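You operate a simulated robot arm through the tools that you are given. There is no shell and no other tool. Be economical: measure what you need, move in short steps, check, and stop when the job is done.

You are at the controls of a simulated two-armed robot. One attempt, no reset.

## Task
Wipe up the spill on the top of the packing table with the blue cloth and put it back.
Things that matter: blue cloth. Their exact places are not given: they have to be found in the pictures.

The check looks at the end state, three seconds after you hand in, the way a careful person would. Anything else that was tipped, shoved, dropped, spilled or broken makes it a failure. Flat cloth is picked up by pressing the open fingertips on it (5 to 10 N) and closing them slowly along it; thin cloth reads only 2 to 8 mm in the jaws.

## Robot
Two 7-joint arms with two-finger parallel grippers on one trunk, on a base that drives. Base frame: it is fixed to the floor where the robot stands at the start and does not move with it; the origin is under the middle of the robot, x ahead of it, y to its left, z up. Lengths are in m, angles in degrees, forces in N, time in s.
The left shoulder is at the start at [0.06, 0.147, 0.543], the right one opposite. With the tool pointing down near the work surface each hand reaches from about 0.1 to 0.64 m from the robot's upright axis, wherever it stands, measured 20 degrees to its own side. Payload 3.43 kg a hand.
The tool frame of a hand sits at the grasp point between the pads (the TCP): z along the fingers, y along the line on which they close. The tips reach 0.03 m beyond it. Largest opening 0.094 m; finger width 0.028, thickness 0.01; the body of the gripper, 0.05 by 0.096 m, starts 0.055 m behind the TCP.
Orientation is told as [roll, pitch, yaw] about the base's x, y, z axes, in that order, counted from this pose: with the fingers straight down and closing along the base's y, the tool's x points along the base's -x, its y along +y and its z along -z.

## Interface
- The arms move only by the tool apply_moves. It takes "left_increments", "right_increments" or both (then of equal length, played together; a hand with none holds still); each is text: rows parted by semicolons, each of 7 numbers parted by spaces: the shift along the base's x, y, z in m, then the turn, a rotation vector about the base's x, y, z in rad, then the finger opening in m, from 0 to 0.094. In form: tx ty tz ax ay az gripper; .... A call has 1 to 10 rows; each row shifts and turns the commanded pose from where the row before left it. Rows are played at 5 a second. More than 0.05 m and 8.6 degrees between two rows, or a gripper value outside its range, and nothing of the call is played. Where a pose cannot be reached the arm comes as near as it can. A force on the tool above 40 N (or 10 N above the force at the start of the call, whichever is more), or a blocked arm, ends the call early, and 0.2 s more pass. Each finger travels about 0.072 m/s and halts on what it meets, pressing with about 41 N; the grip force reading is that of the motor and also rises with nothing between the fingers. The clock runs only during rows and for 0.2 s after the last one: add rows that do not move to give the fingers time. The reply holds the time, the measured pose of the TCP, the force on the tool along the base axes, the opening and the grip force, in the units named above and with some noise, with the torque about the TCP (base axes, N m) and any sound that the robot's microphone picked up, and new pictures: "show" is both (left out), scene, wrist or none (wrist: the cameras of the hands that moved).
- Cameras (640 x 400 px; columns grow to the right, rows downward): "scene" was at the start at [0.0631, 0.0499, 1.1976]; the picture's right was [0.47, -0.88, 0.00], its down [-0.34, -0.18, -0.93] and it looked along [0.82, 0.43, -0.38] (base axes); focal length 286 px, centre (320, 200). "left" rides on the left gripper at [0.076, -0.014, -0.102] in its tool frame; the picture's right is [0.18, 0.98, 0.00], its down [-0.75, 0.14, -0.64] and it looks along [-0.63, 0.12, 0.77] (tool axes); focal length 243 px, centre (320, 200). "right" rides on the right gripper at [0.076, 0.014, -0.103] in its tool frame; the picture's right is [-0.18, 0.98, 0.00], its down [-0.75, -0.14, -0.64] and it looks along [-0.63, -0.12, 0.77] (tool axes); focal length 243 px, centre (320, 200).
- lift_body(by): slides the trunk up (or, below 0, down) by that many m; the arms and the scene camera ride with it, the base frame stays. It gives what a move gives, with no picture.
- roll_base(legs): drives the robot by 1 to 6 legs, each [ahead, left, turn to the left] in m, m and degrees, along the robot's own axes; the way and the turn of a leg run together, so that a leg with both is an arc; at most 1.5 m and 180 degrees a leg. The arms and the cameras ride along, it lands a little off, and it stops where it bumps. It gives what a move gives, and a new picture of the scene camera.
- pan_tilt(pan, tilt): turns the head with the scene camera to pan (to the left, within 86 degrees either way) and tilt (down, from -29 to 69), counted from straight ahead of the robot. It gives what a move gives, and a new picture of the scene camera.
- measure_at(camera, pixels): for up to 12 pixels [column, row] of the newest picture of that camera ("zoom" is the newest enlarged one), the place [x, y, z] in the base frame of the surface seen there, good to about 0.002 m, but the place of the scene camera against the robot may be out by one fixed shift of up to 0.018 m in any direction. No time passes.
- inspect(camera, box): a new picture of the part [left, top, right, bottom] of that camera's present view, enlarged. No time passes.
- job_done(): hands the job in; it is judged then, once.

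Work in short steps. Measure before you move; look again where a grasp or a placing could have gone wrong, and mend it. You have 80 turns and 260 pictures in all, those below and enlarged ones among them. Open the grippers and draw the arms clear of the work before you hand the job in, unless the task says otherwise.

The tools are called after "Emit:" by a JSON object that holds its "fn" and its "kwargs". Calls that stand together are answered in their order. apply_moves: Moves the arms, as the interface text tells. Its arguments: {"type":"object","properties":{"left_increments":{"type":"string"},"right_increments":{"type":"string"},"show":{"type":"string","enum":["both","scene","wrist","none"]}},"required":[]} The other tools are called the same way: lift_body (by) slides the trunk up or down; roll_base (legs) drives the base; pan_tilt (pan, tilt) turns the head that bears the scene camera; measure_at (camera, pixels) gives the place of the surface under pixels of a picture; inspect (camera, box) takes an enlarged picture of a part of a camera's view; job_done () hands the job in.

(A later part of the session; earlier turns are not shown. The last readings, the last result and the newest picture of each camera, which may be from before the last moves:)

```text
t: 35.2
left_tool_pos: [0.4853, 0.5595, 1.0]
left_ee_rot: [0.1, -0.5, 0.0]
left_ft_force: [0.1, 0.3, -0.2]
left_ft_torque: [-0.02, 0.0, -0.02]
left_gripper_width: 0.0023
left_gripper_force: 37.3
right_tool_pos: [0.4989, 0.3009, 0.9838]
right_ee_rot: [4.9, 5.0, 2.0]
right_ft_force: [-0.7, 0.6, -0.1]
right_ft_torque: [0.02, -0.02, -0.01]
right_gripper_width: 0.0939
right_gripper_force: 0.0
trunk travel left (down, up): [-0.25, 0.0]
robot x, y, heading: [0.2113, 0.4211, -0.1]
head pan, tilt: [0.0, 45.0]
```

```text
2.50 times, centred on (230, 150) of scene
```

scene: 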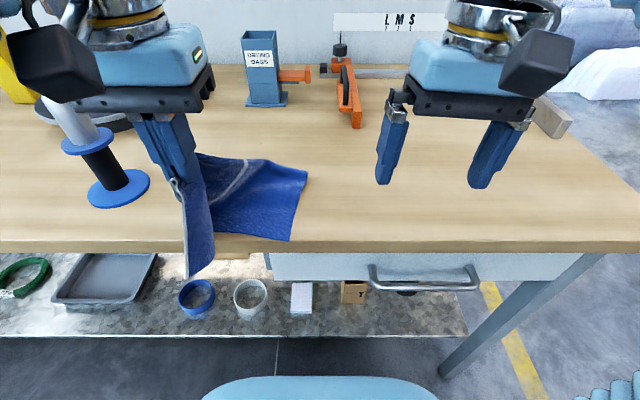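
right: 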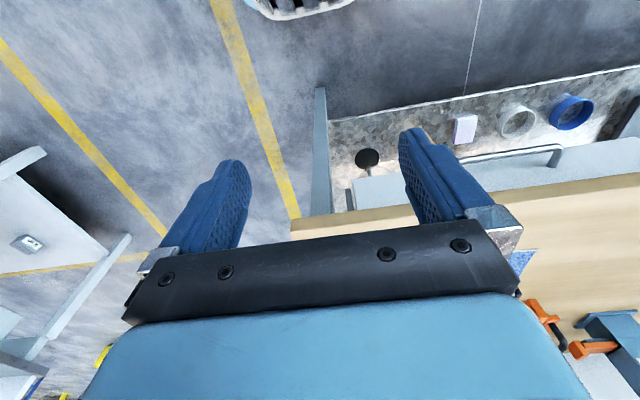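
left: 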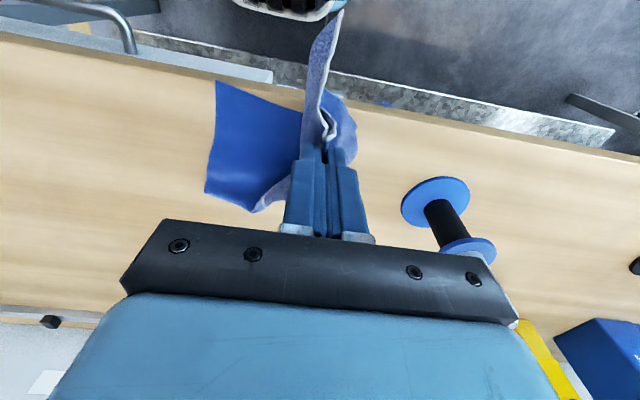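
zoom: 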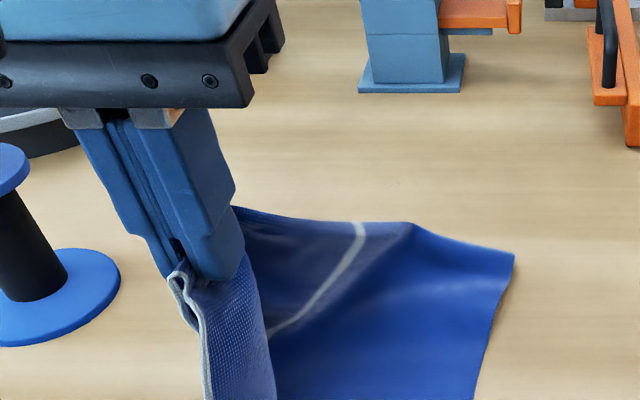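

The spill is nearly gone; a faint trace seems to be at zoom (393,185). I enlarge that.

Emit:
{"fn": "inspect", "kwargs": {"camera": "scene", "box": [215, 125, 285, 165]}}

Emit:
{"fn": "measure_at", "kwargs": {"camera": "scene", "pixels": [[259, 144], [250, 144]]}}

```text
9.14 times, centred on (250, 145) of scene
```

zoom: 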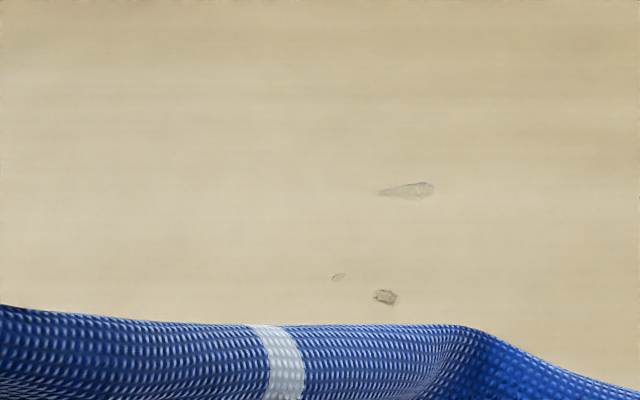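

```text
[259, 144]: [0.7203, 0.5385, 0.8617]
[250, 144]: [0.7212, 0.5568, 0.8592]
```

Small traces remain at about (0.706,0.532) and (0.67,0.536). I wipe again with a bit more pressure and x-direction strokes; first return over the spot.

Emit:
{"fn": "apply_moves", "kwargs": {"left_increments": "0.045 0.003 -0.012 0 0 0 0;0.045 0.003 -0.02 0 0 0 0;0.045 0.003 -0.02 0 0 0 0;0.045 0.003 -0.02 0 0 0 0;0.045 0.003 -0.016 0 0 0 0;0.02 0 -0.012 0 0 0 0;0 0 -0.0065 0 0 0 0;0 0 0 0 0 0 0"}}

```text
t: 37.0
left_tool_pos: [0.7328, 0.5733, 0.8933]
left_ee_rot: [0.1, -0.7, -0.1]
left_ft_force: [3.9, -2.0, 18.7]
left_ft_torque: [-0.04, 0.0, 0.07]
left_gripper_width: 0.0025
left_gripper_force: 37.2
right_tool_pos: [0.4976, 0.3013, 0.9836]
right_ee_rot: [4.8, 5.0, 2.0]
right_ft_force: [0.6, 0.1, 0.7]
right_ft_torque: [-0.03, 0.01, 0.0]
right_gripper_width: 0.094
right_gripper_force: 0.1
trunk travel left (down, up): [-0.25, 0.0]
robot x, y, heading: [0.2117, 0.4194, 0.2]
head pan, tilt: [0.0, 45.0]
```

scene: 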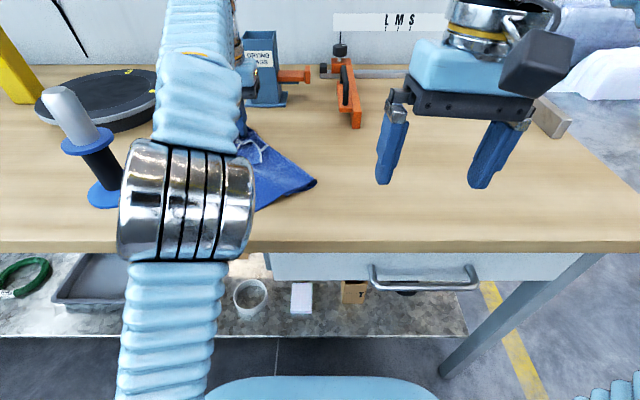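
left: 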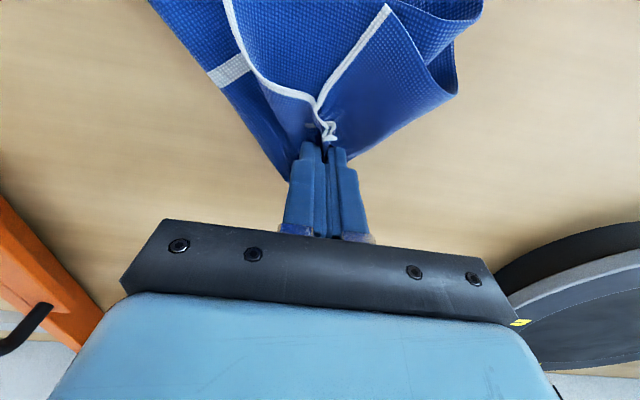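

18.7 N is a bit much; I ease 0.5 mm and wipe with x strokes, stepping to the right.

Emit:
{"fn": "apply_moves", "kwargs": {"left_increments": "-0.037 0 0.0005 0 0 0 0;-0.038 0 0 0 0 0 0;0 -0.015 0 0 0 0 0;0.037 0 0 0 0 0 0;0.038 0 0 0 0 0 0;0 -0.015 0 0 0 0 0;-0.037 0 0 0 0 0 0;-0.038 0 0 0 0 0 0;0 -0.01 0 0 0 0 0;0.037 0 0 0 0 0 0", "show": "none"}}

Emit:
{"fn": "apply_moves", "kwargs": {"left_increments": "0.038 0 0 0 0 0 0;0 -0.01 0 0 0 0 0;-0.037 0 0 0 0 0 0;-0.038 0 0 0 0 0 0;0 -0.015 0 0 0 0 0;0.037 0 0 0 0 0 0;0.038 0 0 0 0 0 0;-0.037 0.02 0 0 0 0 0;-0.038 0.03 0 0 0 0 0;0 0 0 0 0 0 0"}}

```text
t: 39.2
left_tool_pos: [0.6924, 0.5335, 0.8934]
left_ee_rot: [0.1, -0.5, -0.2]
left_ft_force: [-5.8, 0.3, 13.5]
left_ft_torque: [0.03, 0.3, 0.02]
left_gripper_width: 0.0027
left_gripper_force: 36.8
right_tool_pos: [0.4964, 0.3008, 0.9835]
right_ee_rot: [4.9, 5.0, 2.1]
right_ft_force: [0.3, 0.3, -0.9]
right_ft_torque: [0.03, -0.02, 0.02]
right_gripper_width: 0.0939
right_gripper_force: 0.0
trunk travel left (down, up): [-0.25, 0.0]
robot x, y, heading: [0.2067, 0.425, 0.4]
head pan, tilt: [0.0, 45.0]
```

```text
t: 41.5
left_tool_pos: [0.6559, 0.5576, 0.8928]
left_ee_rot: [0.2, -0.5, 0.0]
left_ft_force: [2.6, -4.4, 14.6]
left_ft_torque: [-0.15, 0.02, 0.08]
left_gripper_width: 0.0022
left_gripper_force: 37.1
right_tool_pos: [0.4985, 0.3014, 0.983]
right_ee_rot: [4.8, 5.0, 2.1]
right_ft_force: [0.2, 0.8, -0.4]
right_ft_torque: [-0.05, 0.02, -0.02]
right_gripper_width: 0.0939
right_gripper_force: 0.0
trunk travel left (down, up): [-0.25, 0.0]
robot x, y, heading: [0.2083, 0.4215, -0.2]
head pan, tilt: [0.0, 45.0]
```

scene: 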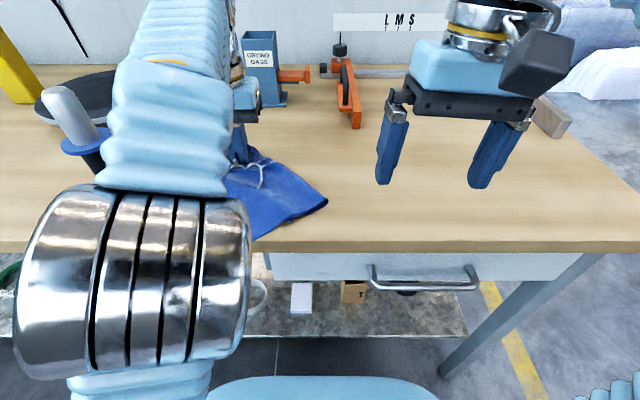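
left: 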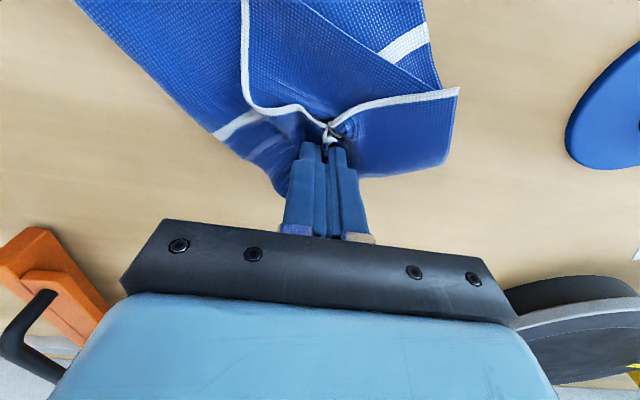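

I lift and draw back again to check the table.

Emit:
{"fn": "apply_moves", "kwargs": {"left_increments": "-0.01 -0.005 0.02 0 0 0 0;-0.025 -0.005 0.02 0 0 0 0;-0.03 -0.005 0.02 0 0 0 0;-0.035 -0.005 0.02 0 0 0 0;-0.04 -0.005 0.02 0 0 0 0;-0.03 -0.005 0.006 0 0 0 0;0 0 0 0 0 0 0"}}

Emit:
{"fn": "inspect", "kwargs": {"camera": "scene", "box": [195, 110, 305, 175]}}

```text
t: 43.0
left_tool_pos: [0.4852, 0.5293, 0.9997]
left_ee_rot: [0.0, -0.5, -0.1]
left_ft_force: [-0.3, -0.4, 0.1]
left_ft_torque: [-0.02, 0.03, -0.01]
left_gripper_width: 0.0023
left_gripper_force: 37.1
right_tool_pos: [0.4977, 0.3009, 0.9831]
right_ee_rot: [4.9, 5.1, 2.1]
right_ft_force: [-0.5, 0.4, -0.7]
right_ft_torque: [0.01, -0.02, 0.04]
right_gripper_width: 0.0938
right_gripper_force: 0.2
trunk travel left (down, up): [-0.25, 0.0]
robot x, y, heading: [0.2076, 0.4233, 0.2]
head pan, tilt: [0.0, 45.0]
```

scene: 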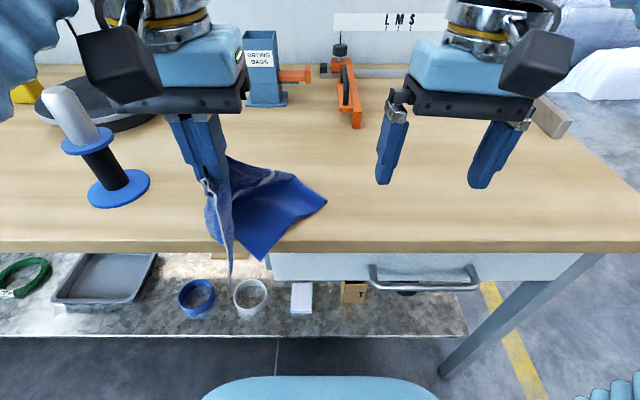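
left: 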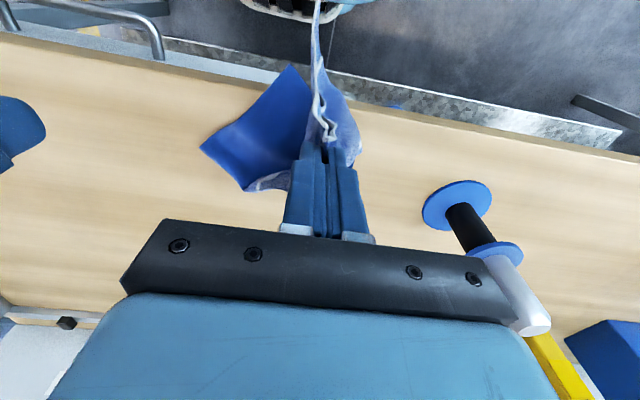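

```text
5.82 times, centred on (250, 142) of scene
```

zoom: 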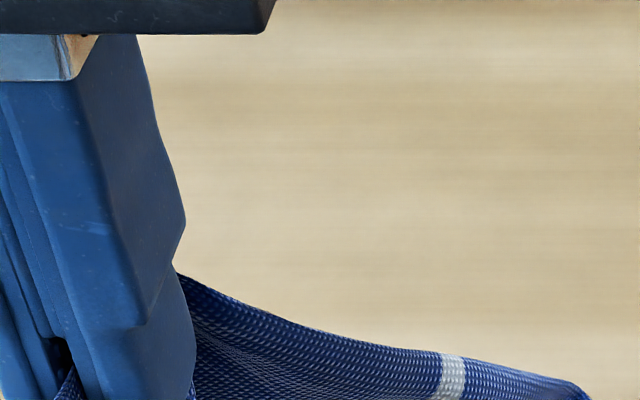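

The visible part is clean. To lift the cloth fully off the table for laying it back flat, I tilt the fingers forward while raising the TCP.

Emit:
{"fn": "apply_moves", "kwargs": {"left_increments": "0.012 0 0.005 0 -0.14 0 0;0.012 0 0.008 0 -0.14 0 0;0.012 0 0.01 0 -0.14 0 0;0.012 0 0.014 0 -0.14 0 0;0.012 0 0.018 0 -0.14 0 0;0.012 0 0.02 0 -0.14 0 0;0.012 0 0.02 0 -0.14 0 0;0 0 0 0 0 0 0"}}

```text
t: 44.9
left_tool_pos: [0.5719, 0.5293, 1.0948]
left_ee_rot: [0.2, -56.7, -0.1]
left_ft_force: [0.1, 0.5, -0.1]
left_ft_torque: [0.0, 0.01, -0.02]
left_gripper_width: 0.0024
left_gripper_force: 37.0
right_tool_pos: [0.4975, 0.3022, 0.9835]
right_ee_rot: [4.9, 5.0, 2.1]
right_ft_force: [0.2, -0.9, -0.1]
right_ft_torque: [-0.04, -0.02, 0.03]
right_gripper_width: 0.0938
right_gripper_force: 0.1
trunk travel left (down, up): [-0.25, 0.0]
robot x, y, heading: [0.2121, 0.4205, 0.1]
head pan, tilt: [0.0, 45.0]
```

scene: 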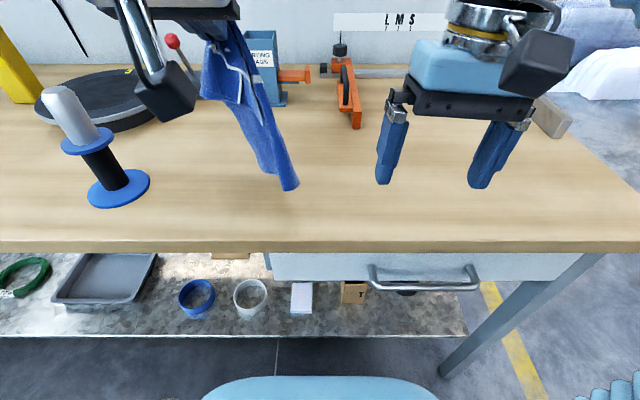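
left: 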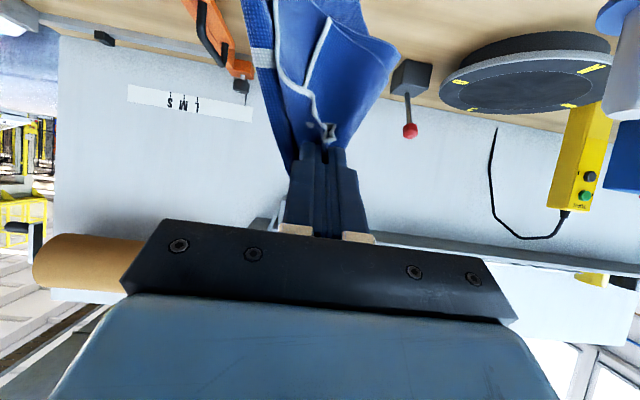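

The cloth hangs now. I inspect the spill spot and raise a bit more with a further tilt.

Emit:
{"fn": "inspect", "kwargs": {"camera": "scene", "box": [180, 110, 320, 195]}}

Emit:
{"fn": "apply_moves", "kwargs": {"left_increments": "0 0 0.02 0 -0.1 0 0;0 0 0.02 0 -0.1 0 0;0 0 0.015 0 -0.1 0 0;0 0 0 0 0 0 0"}}

```text
4.57 times, centred on (250, 152) of scene
```

zoom: 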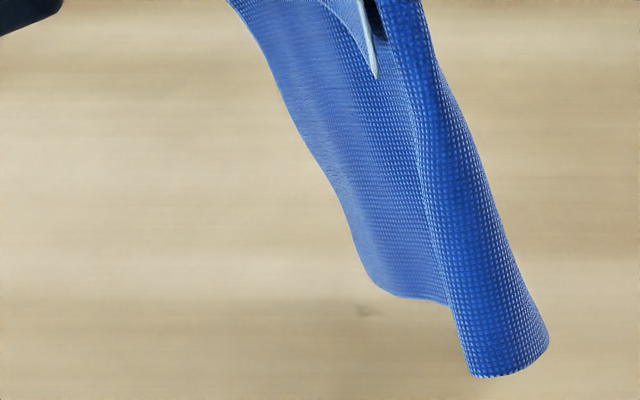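

```text
t: 45.9
left_tool_pos: [0.5698, 0.5297, 1.1496]
left_ee_rot: [0.1, -73.9, -0.2]
left_ft_force: [0.4, 0.4, 0.0]
left_ft_torque: [0.0, 0.04, 0.0]
left_gripper_width: 0.0024
left_gripper_force: 36.8
right_tool_pos: [0.4985, 0.3009, 0.9837]
right_ee_rot: [4.9, 4.9, 2.1]
right_ft_force: [0.0, 0.8, 0.5]
right_ft_torque: [-0.01, -0.03, 0.0]
right_gripper_width: 0.094
right_gripper_force: 0.0
trunk travel left (down, up): [-0.25, 0.0]
robot x, y, heading: [0.2082, 0.4184, -0.1]
head pan, tilt: [0.0, 45.0]
```

scene: 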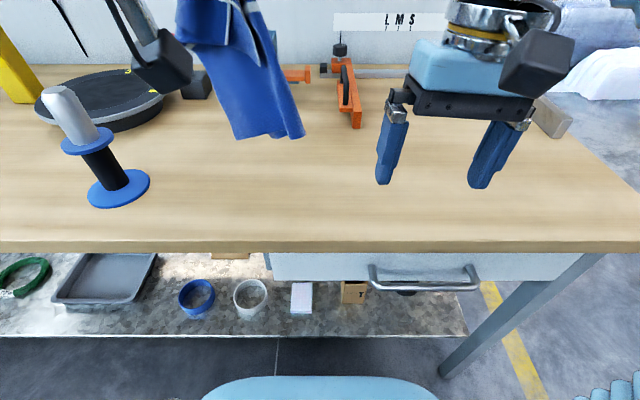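
left: 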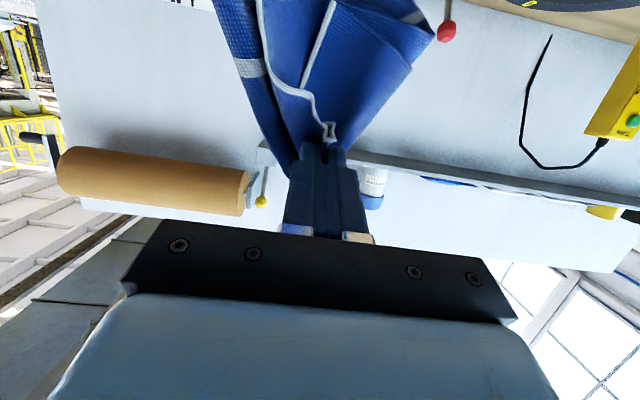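

A faint smudge at zoom (368,310) should be at scene (260,176); I look at the now unobstructed table closely.

Emit:
{"fn": "inspect", "kwargs": {"camera": "scene", "box": [210, 130, 310, 195]}}

Emit:
{"fn": "measure_at", "kwargs": {"camera": "scene", "pixels": [[260, 176], [238, 138], [302, 136]]}}

```text
6.15 times, centred on (260, 162) of scene
```

zoom: 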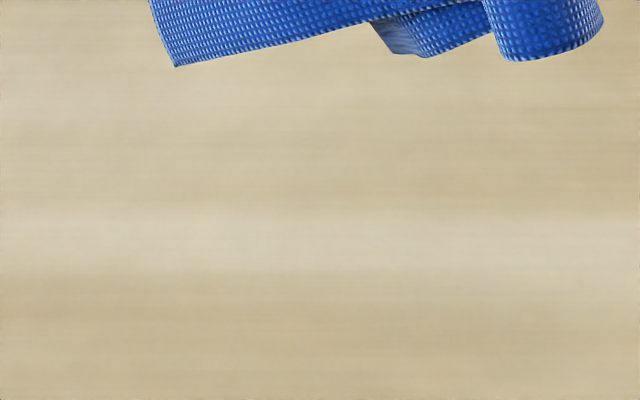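

```text
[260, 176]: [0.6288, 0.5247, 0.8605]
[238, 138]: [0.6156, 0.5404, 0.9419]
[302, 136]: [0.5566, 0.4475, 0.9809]
```

Table is clean there; that smudge was a shadow. The cloth hangs free (bottom at z 0.94). I drive back right 0.35 m.

Emit:
{"fn": "roll_base", "kwargs": {"legs": [[0, -0.35, 0]]}}

Emit:
{"fn": "inspect", "kwargs": {"camera": "scene", "box": [0, 60, 320, 240]}}

```text
t: 48.1
left_tool_pos: [0.5702, 0.1804, 1.1488]
left_ee_rot: [0.2, -73.7, -0.3]
left_ft_force: [0.3, -0.3, 0.0]
left_ft_torque: [0.01, 0.0, 0.02]
left_gripper_width: 0.0028
left_gripper_force: 36.9
right_tool_pos: [0.4973, -0.0487, 0.9832]
right_ee_rot: [4.8, 5.1, 2.0]
right_ft_force: [0.4, -0.7, -0.3]
right_ft_torque: [-0.01, -0.01, -0.01]
right_gripper_width: 0.0938
right_gripper_force: 0.1
trunk travel left (down, up): [-0.25, 0.0]
robot x, y, heading: [0.2102, 0.0714, -0.0]
head pan, tilt: [0.0, 45.0]
```

scene: 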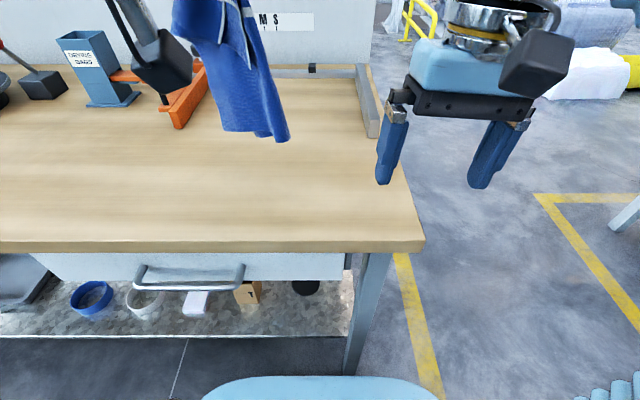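

```text
2.00 times, centred on (160, 150) of scene
```

zoom: 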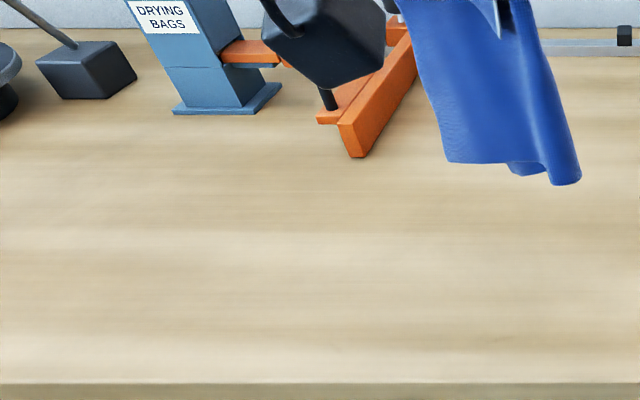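

The spill is gone. I move the hanging cloth forward over its old place to x≈0.79.

Emit:
{"fn": "apply_moves", "kwargs": {"left_increments": "0.04 0 0 0 0 0 0;0.04 0 0 0 0 0 0;0.04 0 0 0 0 0 0;0.04 0 0 0 0 0 0;0.04 0 0 0 0 0 0;0 0 0 0 0 0 0"}}

```text
t: 49.5
left_tool_pos: [0.7705, 0.1816, 1.1481]
left_ee_rot: [0.1, -73.7, -0.4]
left_ft_force: [0.5, 0.2, -0.5]
left_ft_torque: [-0.01, -0.03, -0.01]
left_gripper_width: 0.0024
left_gripper_force: 36.3
right_tool_pos: [0.4974, -0.049, 0.9827]
right_ee_rot: [4.8, 5.2, 1.9]
right_ft_force: [0.0, -0.5, 0.1]
right_ft_torque: [0.02, 0.02, -0.02]
right_gripper_width: 0.0941
right_gripper_force: 0.1
trunk travel left (down, up): [-0.25, 0.0]
robot x, y, heading: [0.2099, 0.0758, 0.1]
head pan, tilt: [0.0, 45.0]
```

scene: 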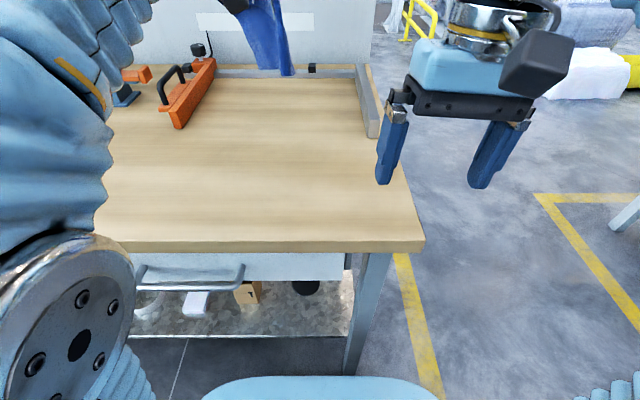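
left: 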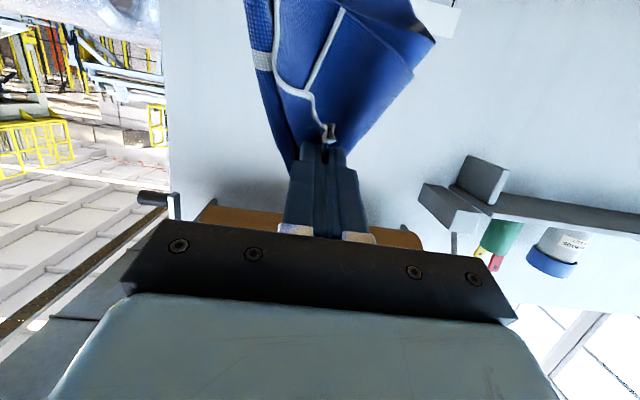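

Reached. The tail hangs near x 0.80; I go 4 cm further and lower until the tail just touches the table.

Emit:
{"fn": "apply_moves", "kwargs": {"left_increments": "0.02 0 -0.01 0 0 0 0;0.02 0 -0.02 0 0 0 0;0.01 0 -0.025 0 0 0 0;0 0 -0.025 0 0 0 0;0 0 0 0 0 0 0;0 0 0 0 0 0 0"}}

```text
t: 50.9
left_tool_pos: [0.8203, 0.1813, 1.0693]
left_ee_rot: [0.3, -73.8, -0.4]
left_ft_force: [-0.5, 1.4, -0.6]
left_ft_torque: [0.04, 0.03, -0.03]
left_gripper_width: 0.0022
left_gripper_force: 37.1
right_tool_pos: [0.4967, -0.0471, 0.9827]
right_ee_rot: [4.9, 5.0, 2.1]
right_ft_force: [0.1, 0.7, 0.5]
right_ft_torque: [0.03, -0.02, 0.03]
right_gripper_width: 0.0938
right_gripper_force: 0.1
trunk travel left (down, up): [-0.25, 0.0]
robot x, y, heading: [0.2087, 0.0729, -0.2]
head pan, tilt: [0.0, 45.0]
```

scene: 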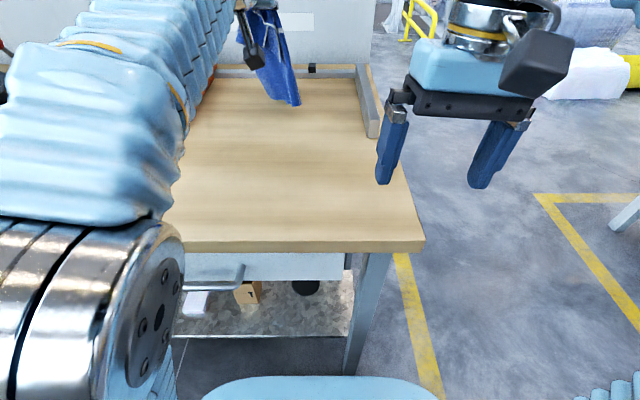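
left: 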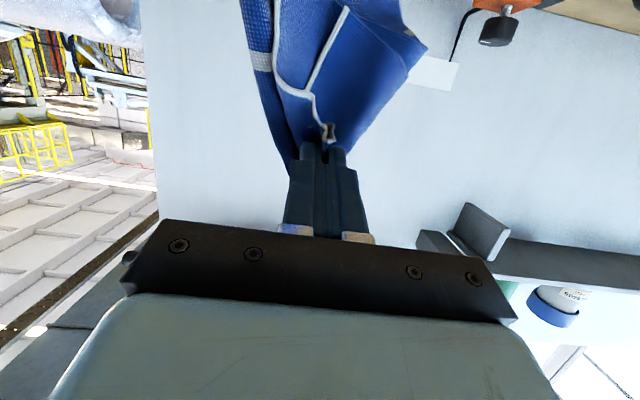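

Tail is at the table near (285,100). I now lay it: pull back and down along an arc while turning the fingers back to vertical.

Emit:
{"fn": "apply_moves", "kwargs": {"left_increments": "-0.028 0 -0.012 0 0.14 0 0;-0.028 0 -0.012 0 0.14 0 0;-0.028 0 -0.014 0 0.14 0 0;-0.026 0 -0.016 0 0.14 0 0;-0.024 0 -0.018 0 0.14 0 0;0 0 0 0 0 0 0"}}

```text
t: 52.3
left_tool_pos: [0.686, 0.1827, 0.9985]
left_ee_rot: [-0.1, -33.6, -0.1]
left_ft_force: [0.3, 0.6, -0.2]
left_ft_torque: [-0.05, -0.02, -0.01]
left_gripper_width: 0.0025
left_gripper_force: 37.3
right_tool_pos: [0.497, -0.0489, 0.9829]
right_ee_rot: [4.8, 5.0, 1.9]
right_ft_force: [0.0, 0.0, 0.0]
right_ft_torque: [-0.02, -0.01, -0.03]
right_gripper_width: 0.0941
right_gripper_force: 0.0
trunk travel left (down, up): [-0.25, 0.0]
robot x, y, heading: [0.2077, 0.0754, 0.1]
head pan, tilt: [0.0, 45.0]
```

scene: 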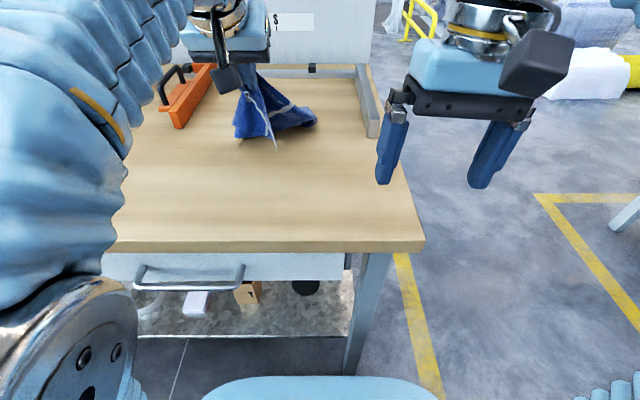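
left: 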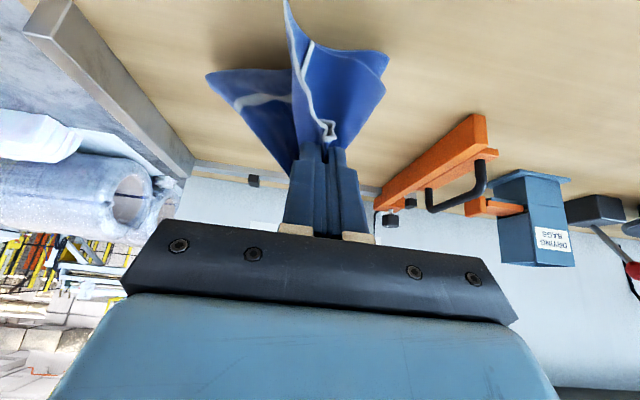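

Going well; I continue the lay-back to the front position.

Emit:
{"fn": "apply_moves", "kwargs": {"left_increments": "-0.022 0 -0.018 0 0.14 0 0;-0.02 0 -0.02 0 0.14 0 0;-0.018 0 -0.02 0 0.14 0 0;-0.015 0 -0.02 0 0.14 0 0;0 0 -0.012 0 0.03 0 0;0 0 0 0 0 0 0"}}

```text
t: 53.7
left_tool_pos: [0.6112, 0.1803, 0.9062]
left_ee_rot: [-0.1, 0.3, -0.2]
left_ft_force: [0.4, 0.0, -0.3]
left_ft_torque: [0.02, 0.01, 0.01]
left_gripper_width: 0.0024
left_gripper_force: 37.3
right_tool_pos: [0.4974, -0.0471, 0.9827]
right_ee_rot: [4.8, 4.9, 2.0]
right_ft_force: [-0.7, 0.0, -0.9]
right_ft_torque: [0.01, -0.03, 0.01]
right_gripper_width: 0.0941
right_gripper_force: 0.0
trunk travel left (down, up): [-0.25, 0.0]
robot x, y, heading: [0.2132, 0.0734, -0.4]
head pan, tilt: [0.0, 45.0]
```

scene: 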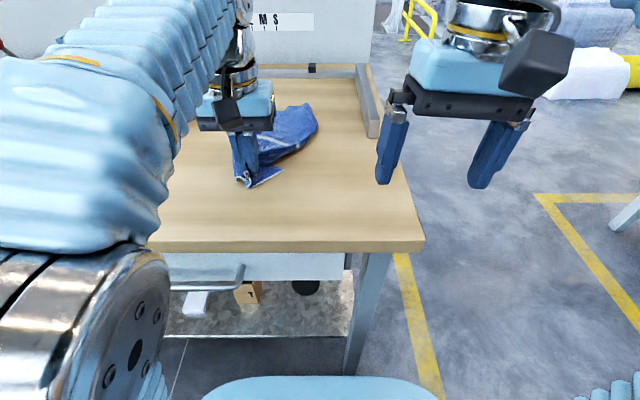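
left: 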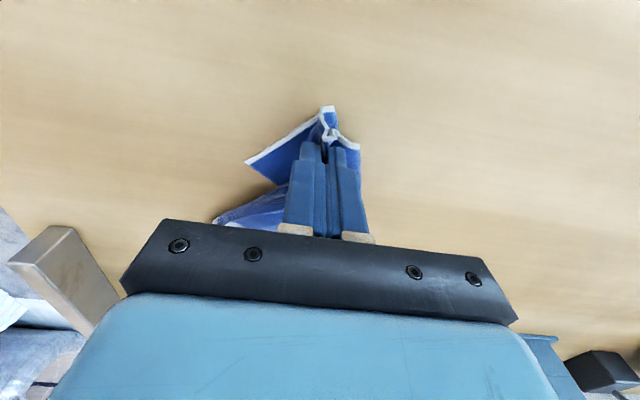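

The cloth is back but folded narrow. I set the pinch down, open the fingers slowly (spreading the gather), then lift away to look.

Emit:
{"fn": "apply_moves", "kwargs": {"left_increments": "0 0 -0.008 0 0 0 0;0 0 -0.004 0 0 0 0;0 0 0 0 0 0 0.01;0 0 0 0 0 0 0.02;0 0 0 0 0 0 0.03;0 0 0 0 0 0 0.045;0 0 0 0 0 0 0.06;0 0 0 0 0 0 0.06", "show": "none"}}

Emit:
{"fn": "apply_moves", "kwargs": {"left_increments": "0 0 0.02 0 0 0 0.06;0 0 0.04 0 0 0 0.06;-0.02 0.045 0.03 0 0 0 0.06;-0.02 0.045 0.01 0 0 0 0.06;-0.02 0.045 0 0 0 0 0.06;-0.02 0.045 0 0 0 0 0.06;-0.02 0.045 0 0 0 0 0.06;0 0.04 0 0 0 0 0.06"}}

Emit:
{"fn": "inspect", "kwargs": {"camera": "scene", "box": [150, 50, 400, 250]}}

```text
t: 55.5
left_tool_pos: [0.6107, 0.1812, 0.8944]
left_ee_rot: [-0.2, 0.1, -0.1]
left_ft_force: [0.0, -0.8, 2.1]
left_ft_torque: [0.06, -0.01, -0.01]
left_gripper_width: 0.0595
left_gripper_force: 0.0
right_tool_pos: [0.4967, -0.048, 0.9827]
right_ee_rot: [4.9, 5.0, 2.0]
right_ft_force: [0.3, 0.8, 0.1]
right_ft_torque: [0.01, 0.02, -0.01]
right_gripper_width: 0.094
right_gripper_force: 0.1
trunk travel left (down, up): [-0.25, 0.0]
robot x, y, heading: [0.2081, 0.0738, 0.0]
head pan, tilt: [0.0, 45.0]
```

```text
refused: row 3 steps farther than a row can; nothing moved
```

```text
2.00 times, centred on (275, 150) of scene
```

zoom: 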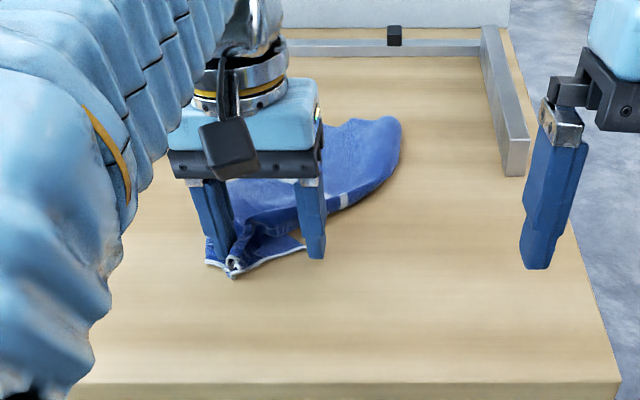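

I lift straight up and then withdraw left/back in smaller steps.

Emit:
{"fn": "apply_moves", "kwargs": {"left_increments": "0 0 0.02 0 0 0 0.06;0 0 0.04 0 0 0 0.06;-0.02 0.03 0.02 0 0 0 0.06;-0.02 0.04 0.01 0 0 0 0.06;-0.02 0.04 0 0 0 0 0.06;-0.02 0.04 0 0 0 0 0.06;-0.02 0.04 0 0 0 0 0.06;0 0.04 0 0 0 0 0.06"}}

Emit:
{"fn": "inspect", "kwargs": {"camera": "scene", "box": [150, 50, 400, 250]}}

```text
t: 57.3
left_tool_pos: [0.5109, 0.4109, 0.9863]
left_ee_rot: [-0.1, 0.1, -0.3]
left_ft_force: [0.2, -0.1, 0.4]
left_ft_torque: [0.05, -0.01, 0.03]
left_gripper_width: 0.06
left_gripper_force: 0.1
right_tool_pos: [0.4968, -0.048, 0.9839]
right_ee_rot: [4.9, 5.0, 2.0]
right_ft_force: [0.1, -1.0, 0.5]
right_ft_torque: [0.03, -0.05, -0.02]
right_gripper_width: 0.094
right_gripper_force: 0.0
trunk travel left (down, up): [-0.25, 0.0]
robot x, y, heading: [0.2082, 0.0713, -0.1]
head pan, tilt: [0.0, 45.0]
```

scene: 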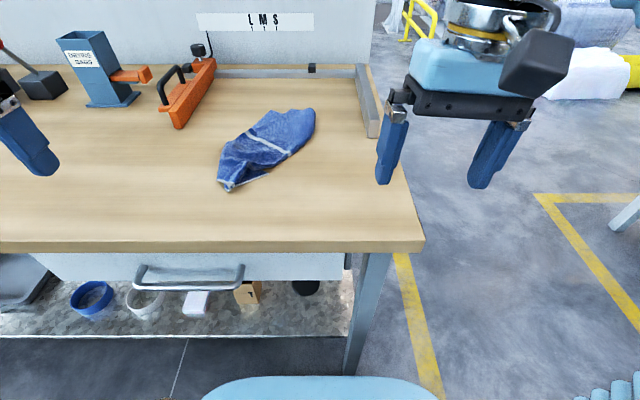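
left: 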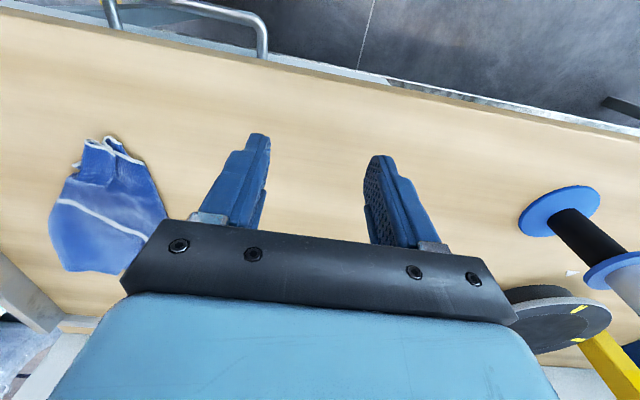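

```text
2.00 times, centred on (275, 150) of scene
```

zoom: 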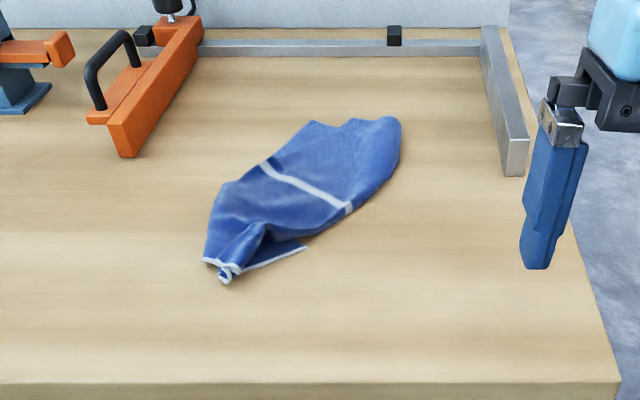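

The cloth is back in its area but its sides are folded under. I look closer to find the hem corners so that both hands can pull it open.

Emit:
{"fn": "inspect", "kwargs": {"camera": "scene", "box": [205, 95, 330, 200]}}

Emit:
{"fn": "inspect", "kwargs": {"camera": "left", "box": [20, 110, 200, 290]}}

Emit:
{"fn": "measure_at", "kwargs": {"camera": "scene", "pixels": [[219, 180], [229, 189], [270, 173], [225, 145], [258, 119], [283, 114], [312, 110], [314, 125], [292, 155], [240, 165], [270, 140]]}}

```text
3.81 times, centred on (268, 148) of scene
```

zoom: 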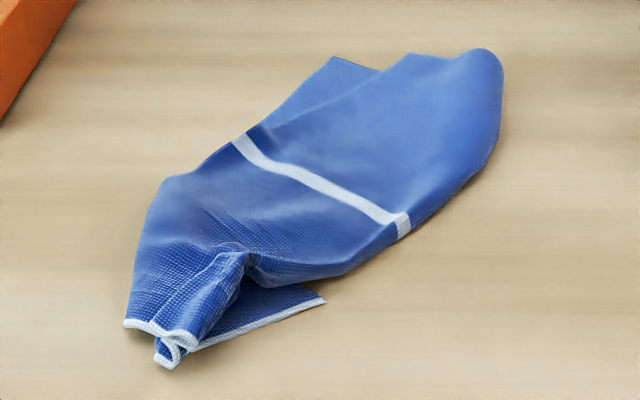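

```text
2.22 times, centred on (110, 200) of left
```

zoom: 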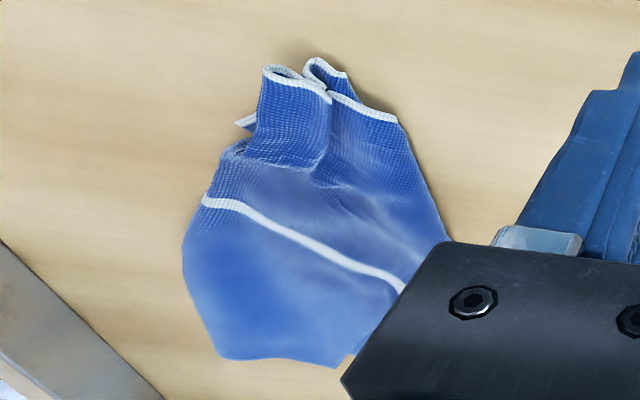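

```text
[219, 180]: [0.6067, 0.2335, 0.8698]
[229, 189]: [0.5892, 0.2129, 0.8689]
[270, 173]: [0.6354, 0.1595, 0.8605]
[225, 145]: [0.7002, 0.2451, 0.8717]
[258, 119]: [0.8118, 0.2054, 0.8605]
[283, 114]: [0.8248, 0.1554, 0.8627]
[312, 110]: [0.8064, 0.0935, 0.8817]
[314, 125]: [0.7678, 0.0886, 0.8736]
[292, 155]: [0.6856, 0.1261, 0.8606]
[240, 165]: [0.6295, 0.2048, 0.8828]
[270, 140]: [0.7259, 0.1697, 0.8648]
```

Right front corner lies (corrected) at ≈(0.622,0.155), the left hem fold at ≈(0.593,0.228). I centre the base behind the cloth, then take the right corner with the right hand and pull it out.

Emit:
{"fn": "roll_base", "kwargs": {"legs": [[0, 0.11, 0]]}}

Emit:
{"fn": "apply_moves", "kwargs": {"right_increments": "0.01 0.02 0 -0.085 -0.088 0.09 0.07;0.02 0.02 0 0 0 0.13 0.04;0.02 0.02 0 0 0 0.13 0.04;0.02 0.02 0 0 0 0.13 0.04;0.03 0.02 -0.02 0 0 0.13 0.04;0.019 0.012 -0.02 0 0 0 0.04;0 0 0 0 0 0 0.04"}}

```text
t: 58.5
left_tool_pos: [0.5122, 0.522, 0.9859]
left_ee_rot: [-0.1, 0.2, -0.1]
left_ft_force: [-0.2, 0.4, 0.8]
left_ft_torque: [0.02, 0.02, 0.02]
left_gripper_width: 0.0599
left_gripper_force: 0.1
right_tool_pos: [0.4981, 0.0644, 0.9819]
right_ee_rot: [4.9, 4.9, 2.0]
right_ft_force: [0.2, -0.8, 0.4]
right_ft_torque: [0.03, 0.0, -0.03]
right_gripper_width: 0.0938
right_gripper_force: 0.0
trunk travel left (down, up): [-0.25, 0.0]
robot x, y, heading: [0.2132, 0.1848, -0.3]
head pan, tilt: [0.0, 45.0]
```

scene: 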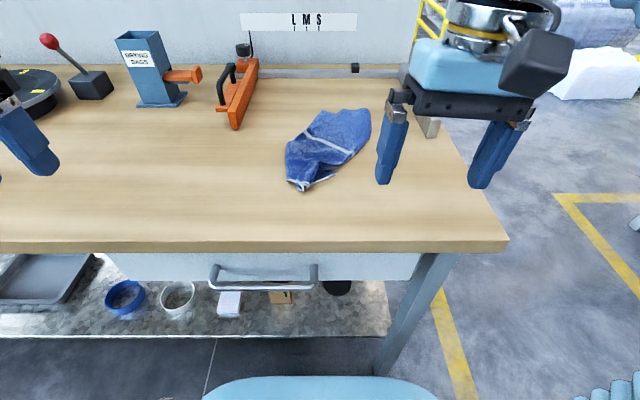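

```text
refused: row 1 steps farther than a row can; nothing moved
```

The first row turned slightly too much; I split it.

Emit:
{"fn": "apply_moves", "kwargs": {"right_increments": "0.01 0.02 0 -0.085 -0.088 0 0.07;0.02 0.02 0 0 0 0.12 0.04;0.02 0.02 0 0 0 0.13 0.04;0.02 0.02 0 0 0 0.13 0.04;0.03 0.02 -0.02 0 0 0.13 0.04;0.019 0.009 -0.02 0 0 0.1 0.04;0 0 0 0 0 0 0.04"}}

```text
t: 60.1
left_tool_pos: [0.5114, 0.5208, 0.9865]
left_ee_rot: [-0.1, 0.2, -0.1]
left_ft_force: [0.8, 0.2, 0.4]
left_ft_torque: [-0.01, 0.03, -0.01]
left_gripper_width: 0.0601
left_gripper_force: 0.0
right_tool_pos: [0.6173, 0.1725, 0.9437]
right_ee_rot: [-0.2, 0.2, 36.9]
right_ft_force: [-0.7, -0.8, 0.2]
right_ft_torque: [0.03, 0.0, 0.0]
right_gripper_width: 0.04
right_gripper_force: 0.1
trunk travel left (down, up): [-0.25, 0.0]
robot x, y, heading: [0.2075, 0.1822, -0.2]
head pan, tilt: [0.0, 45.0]
```

scene: 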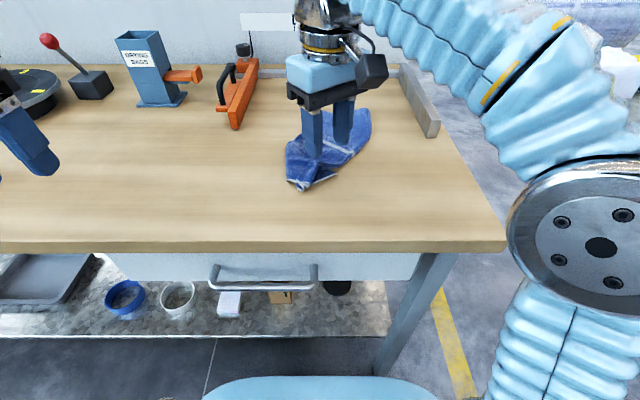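
right: 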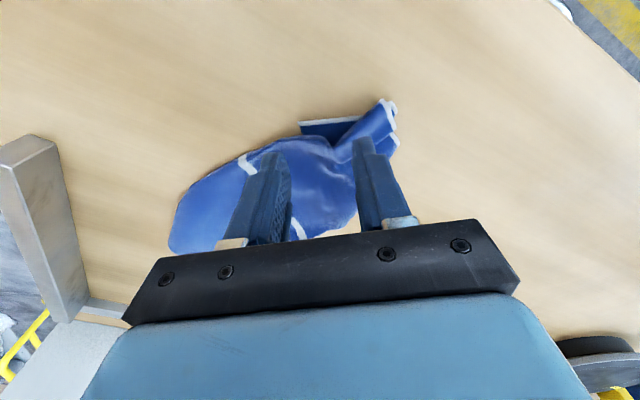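

The corner flap shows at right-picture (300,125). I enlarge and measure its points.

Emit:
{"fn": "inspect", "kwargs": {"camera": "right", "box": [160, 80, 420, 250]}}

Emit:
{"fn": "measure_at", "kwargs": {"camera": "right", "pixels": [[302, 123], [304, 133], [350, 119], [330, 128], [392, 102], [397, 143], [320, 142], [345, 150], [240, 160]]}}

```text
2.35 times, centred on (290, 165) of right
```

zoom: 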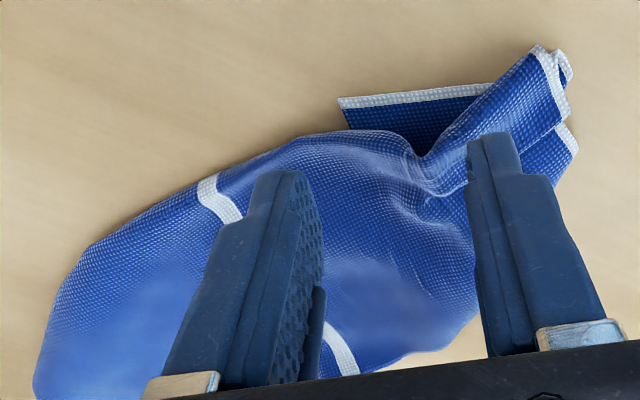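

```text
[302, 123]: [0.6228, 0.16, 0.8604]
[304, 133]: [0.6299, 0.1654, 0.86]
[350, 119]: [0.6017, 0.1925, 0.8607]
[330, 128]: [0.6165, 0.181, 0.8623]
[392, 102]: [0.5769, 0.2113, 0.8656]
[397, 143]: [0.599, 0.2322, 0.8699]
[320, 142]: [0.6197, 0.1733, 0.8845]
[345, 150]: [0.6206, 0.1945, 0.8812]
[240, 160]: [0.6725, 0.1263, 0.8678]
```

The corner is at (0.623,0.160), hem running to (0.602,0.193). I shift to (0.6115,0.171) with 0.03 opening, and lower to just above the table.

Emit:
{"fn": "apply_moves", "kwargs": {"right_increments": "-0.006 -0.002 -0.02 0 0 0 0.03;0 0 -0.02 0 0 0 0.03;0 0 -0.01 0 0 0 0.03;0 0 -0.0015 0 0 0 0.03;0 0 0 0 0 0 0.03", "show": "wrist"}}

```text
t: 61.3
left_tool_pos: [0.5118, 0.522, 0.986]
left_ee_rot: [-0.1, 0.2, -0.2]
left_ft_force: [-0.6, -0.4, -0.2]
left_ft_torque: [-0.02, -0.02, -0.03]
left_gripper_width: 0.06
left_gripper_force: 0.0
right_tool_pos: [0.6104, 0.1696, 0.893]
right_ee_rot: [-0.2, 0.1, 36.7]
right_ft_force: [-1.0, -0.9, 11.1]
right_ft_torque: [0.23, 0.04, 0.03]
right_gripper_width: 0.0302
right_gripper_force: 0.2
trunk travel left (down, up): [-0.25, 0.0]
robot x, y, heading: [0.2094, 0.1812, -0.1]
head pan, tilt: [0.0, 45.0]
```

right: 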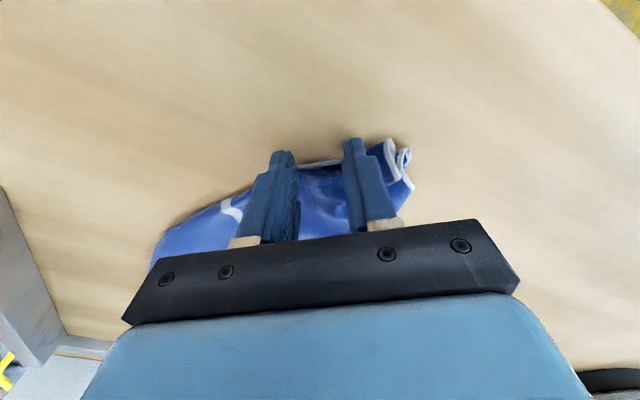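

11 N contact; I close slowly.

Emit:
{"fn": "apply_moves", "kwargs": {"right_increments": "0 0 0 0 0 0 0.025;0 0 0 0 0 0 0.02;0 0 0 0 0 0 0.015;0 0 0 0 0 0 0.01;0 0 0 0 0 0 0.005;0 0 0 0 0 0 0;0 0 0 0 0 0 0", "show": "wrist"}}

Emit:
{"fn": "inspect", "kwargs": {"camera": "right", "box": [160, 80, 440, 260]}}

```text
t: 62.9
left_tool_pos: [0.5111, 0.5209, 0.9851]
left_ee_rot: [0.0, 0.1, -0.1]
left_ft_force: [-0.5, 0.3, 0.7]
left_ft_torque: [0.0, -0.01, 0.0]
left_gripper_width: 0.0598
left_gripper_force: 0.1
right_tool_pos: [0.6099, 0.1716, 0.8928]
right_ee_rot: [-0.2, 0.1, 36.7]
right_ft_force: [-0.7, 2.1, 16.2]
right_ft_torque: [0.25, -0.01, 0.03]
right_gripper_width: 0.0031
right_gripper_force: 37.3
trunk travel left (down, up): [-0.25, 0.0]
robot x, y, heading: [0.2134, 0.1858, -0.3]
head pan, tilt: [0.0, 45.0]
```

right: 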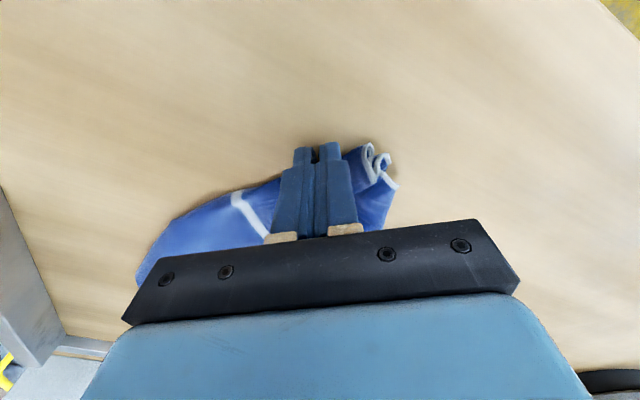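

```text
2.22 times, centred on (300, 170) of right
```

zoom: 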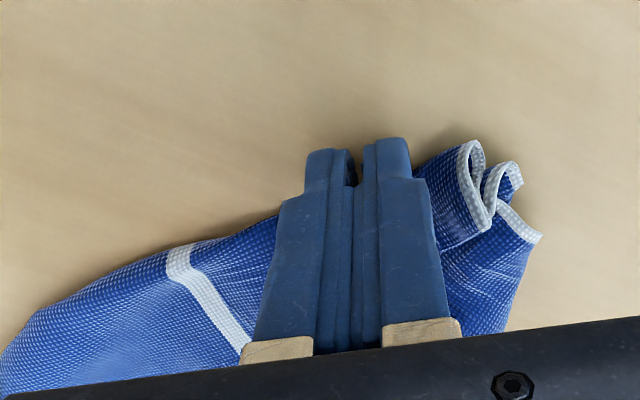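

3.1 mm in the jaws: a layer is held. I raise 1 cm and pull it toward its home corner, (0.575, 0.065), then look.

Emit:
{"fn": "apply_moves", "kwargs": {"right_increments": "-0.004 -0.005 0.012 0 0 0 0;-0.01 -0.025 0 0 0 0 0;-0.01 -0.025 0 0 0 0 0;-0.01 -0.025 0 0 0 0 0;-0.005 -0.02 0 0 0 0 0;0 0 0 0 0 0 0"}}

Emit:
{"fn": "inspect", "kwargs": {"camera": "scene", "box": [250, 80, 450, 220]}}

```text
t: 64.3
left_tool_pos: [0.5123, 0.5208, 0.9863]
left_ee_rot: [-0.1, 0.2, -0.2]
left_ft_force: [0.0, -0.7, 0.1]
left_ft_torque: [-0.01, 0.03, 0.03]
left_gripper_width: 0.06
left_gripper_force: 0.0
right_tool_pos: [0.571, 0.0685, 0.9035]
right_ee_rot: [-0.1, 0.2, 36.7]
right_ft_force: [-0.4, -0.5, -1.1]
right_ft_torque: [0.01, -0.03, -0.02]
right_gripper_width: 0.0029
right_gripper_force: 37.1
trunk travel left (down, up): [-0.25, 0.0]
robot x, y, heading: [0.2092, 0.1888, -0.4]
head pan, tilt: [0.0, 45.0]
```

scene: 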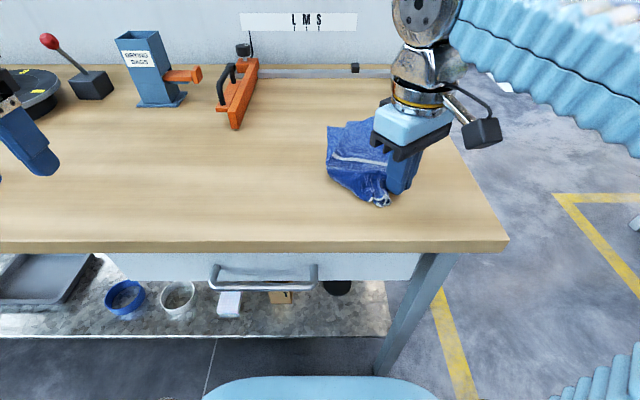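
right: 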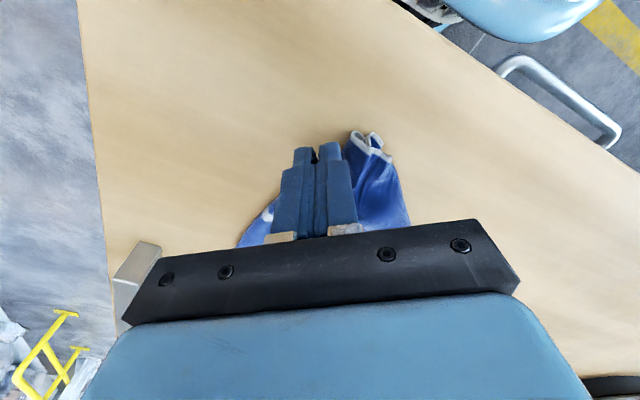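

```text
2.86 times, centred on (350, 150) of scene
```

zoom: 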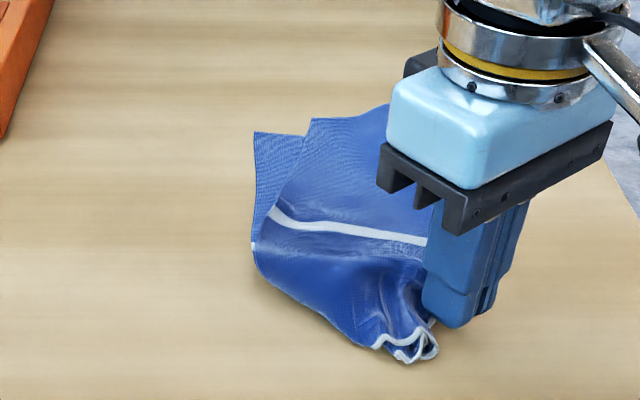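

The right hand holds the corner. The left edge with its stripe end shows at scene ≈(327,166); I measure there for the left hand to take the left edge.

Emit:
{"fn": "measure_at", "kwargs": {"camera": "scene", "pixels": [[328, 127], [328, 145], [327, 166], [335, 162], [332, 172], [345, 160], [345, 185], [371, 200], [340, 140], [347, 122]]}}

Emit:
{"fn": "inspect", "kwargs": {"camera": "scene", "box": [310, 110, 400, 215]}}

```text
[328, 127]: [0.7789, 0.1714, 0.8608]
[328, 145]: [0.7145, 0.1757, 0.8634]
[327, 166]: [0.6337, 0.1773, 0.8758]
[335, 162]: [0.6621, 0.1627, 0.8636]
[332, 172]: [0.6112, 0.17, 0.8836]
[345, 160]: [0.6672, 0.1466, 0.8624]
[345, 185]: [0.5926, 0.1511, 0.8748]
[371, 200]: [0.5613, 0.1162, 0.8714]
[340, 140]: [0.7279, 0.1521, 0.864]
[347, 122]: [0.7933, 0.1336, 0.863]
```

```text
3.81 times, centred on (355, 162) of scene
```

zoom: 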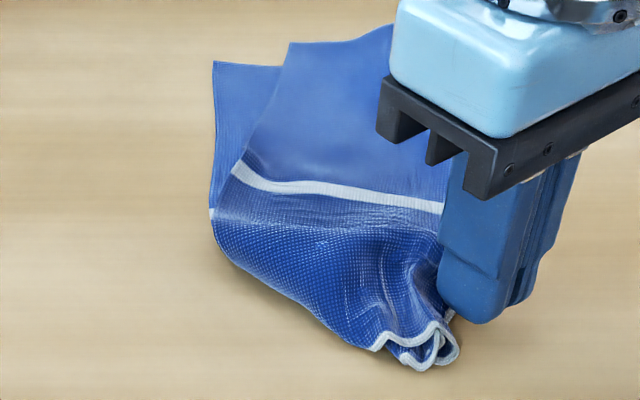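

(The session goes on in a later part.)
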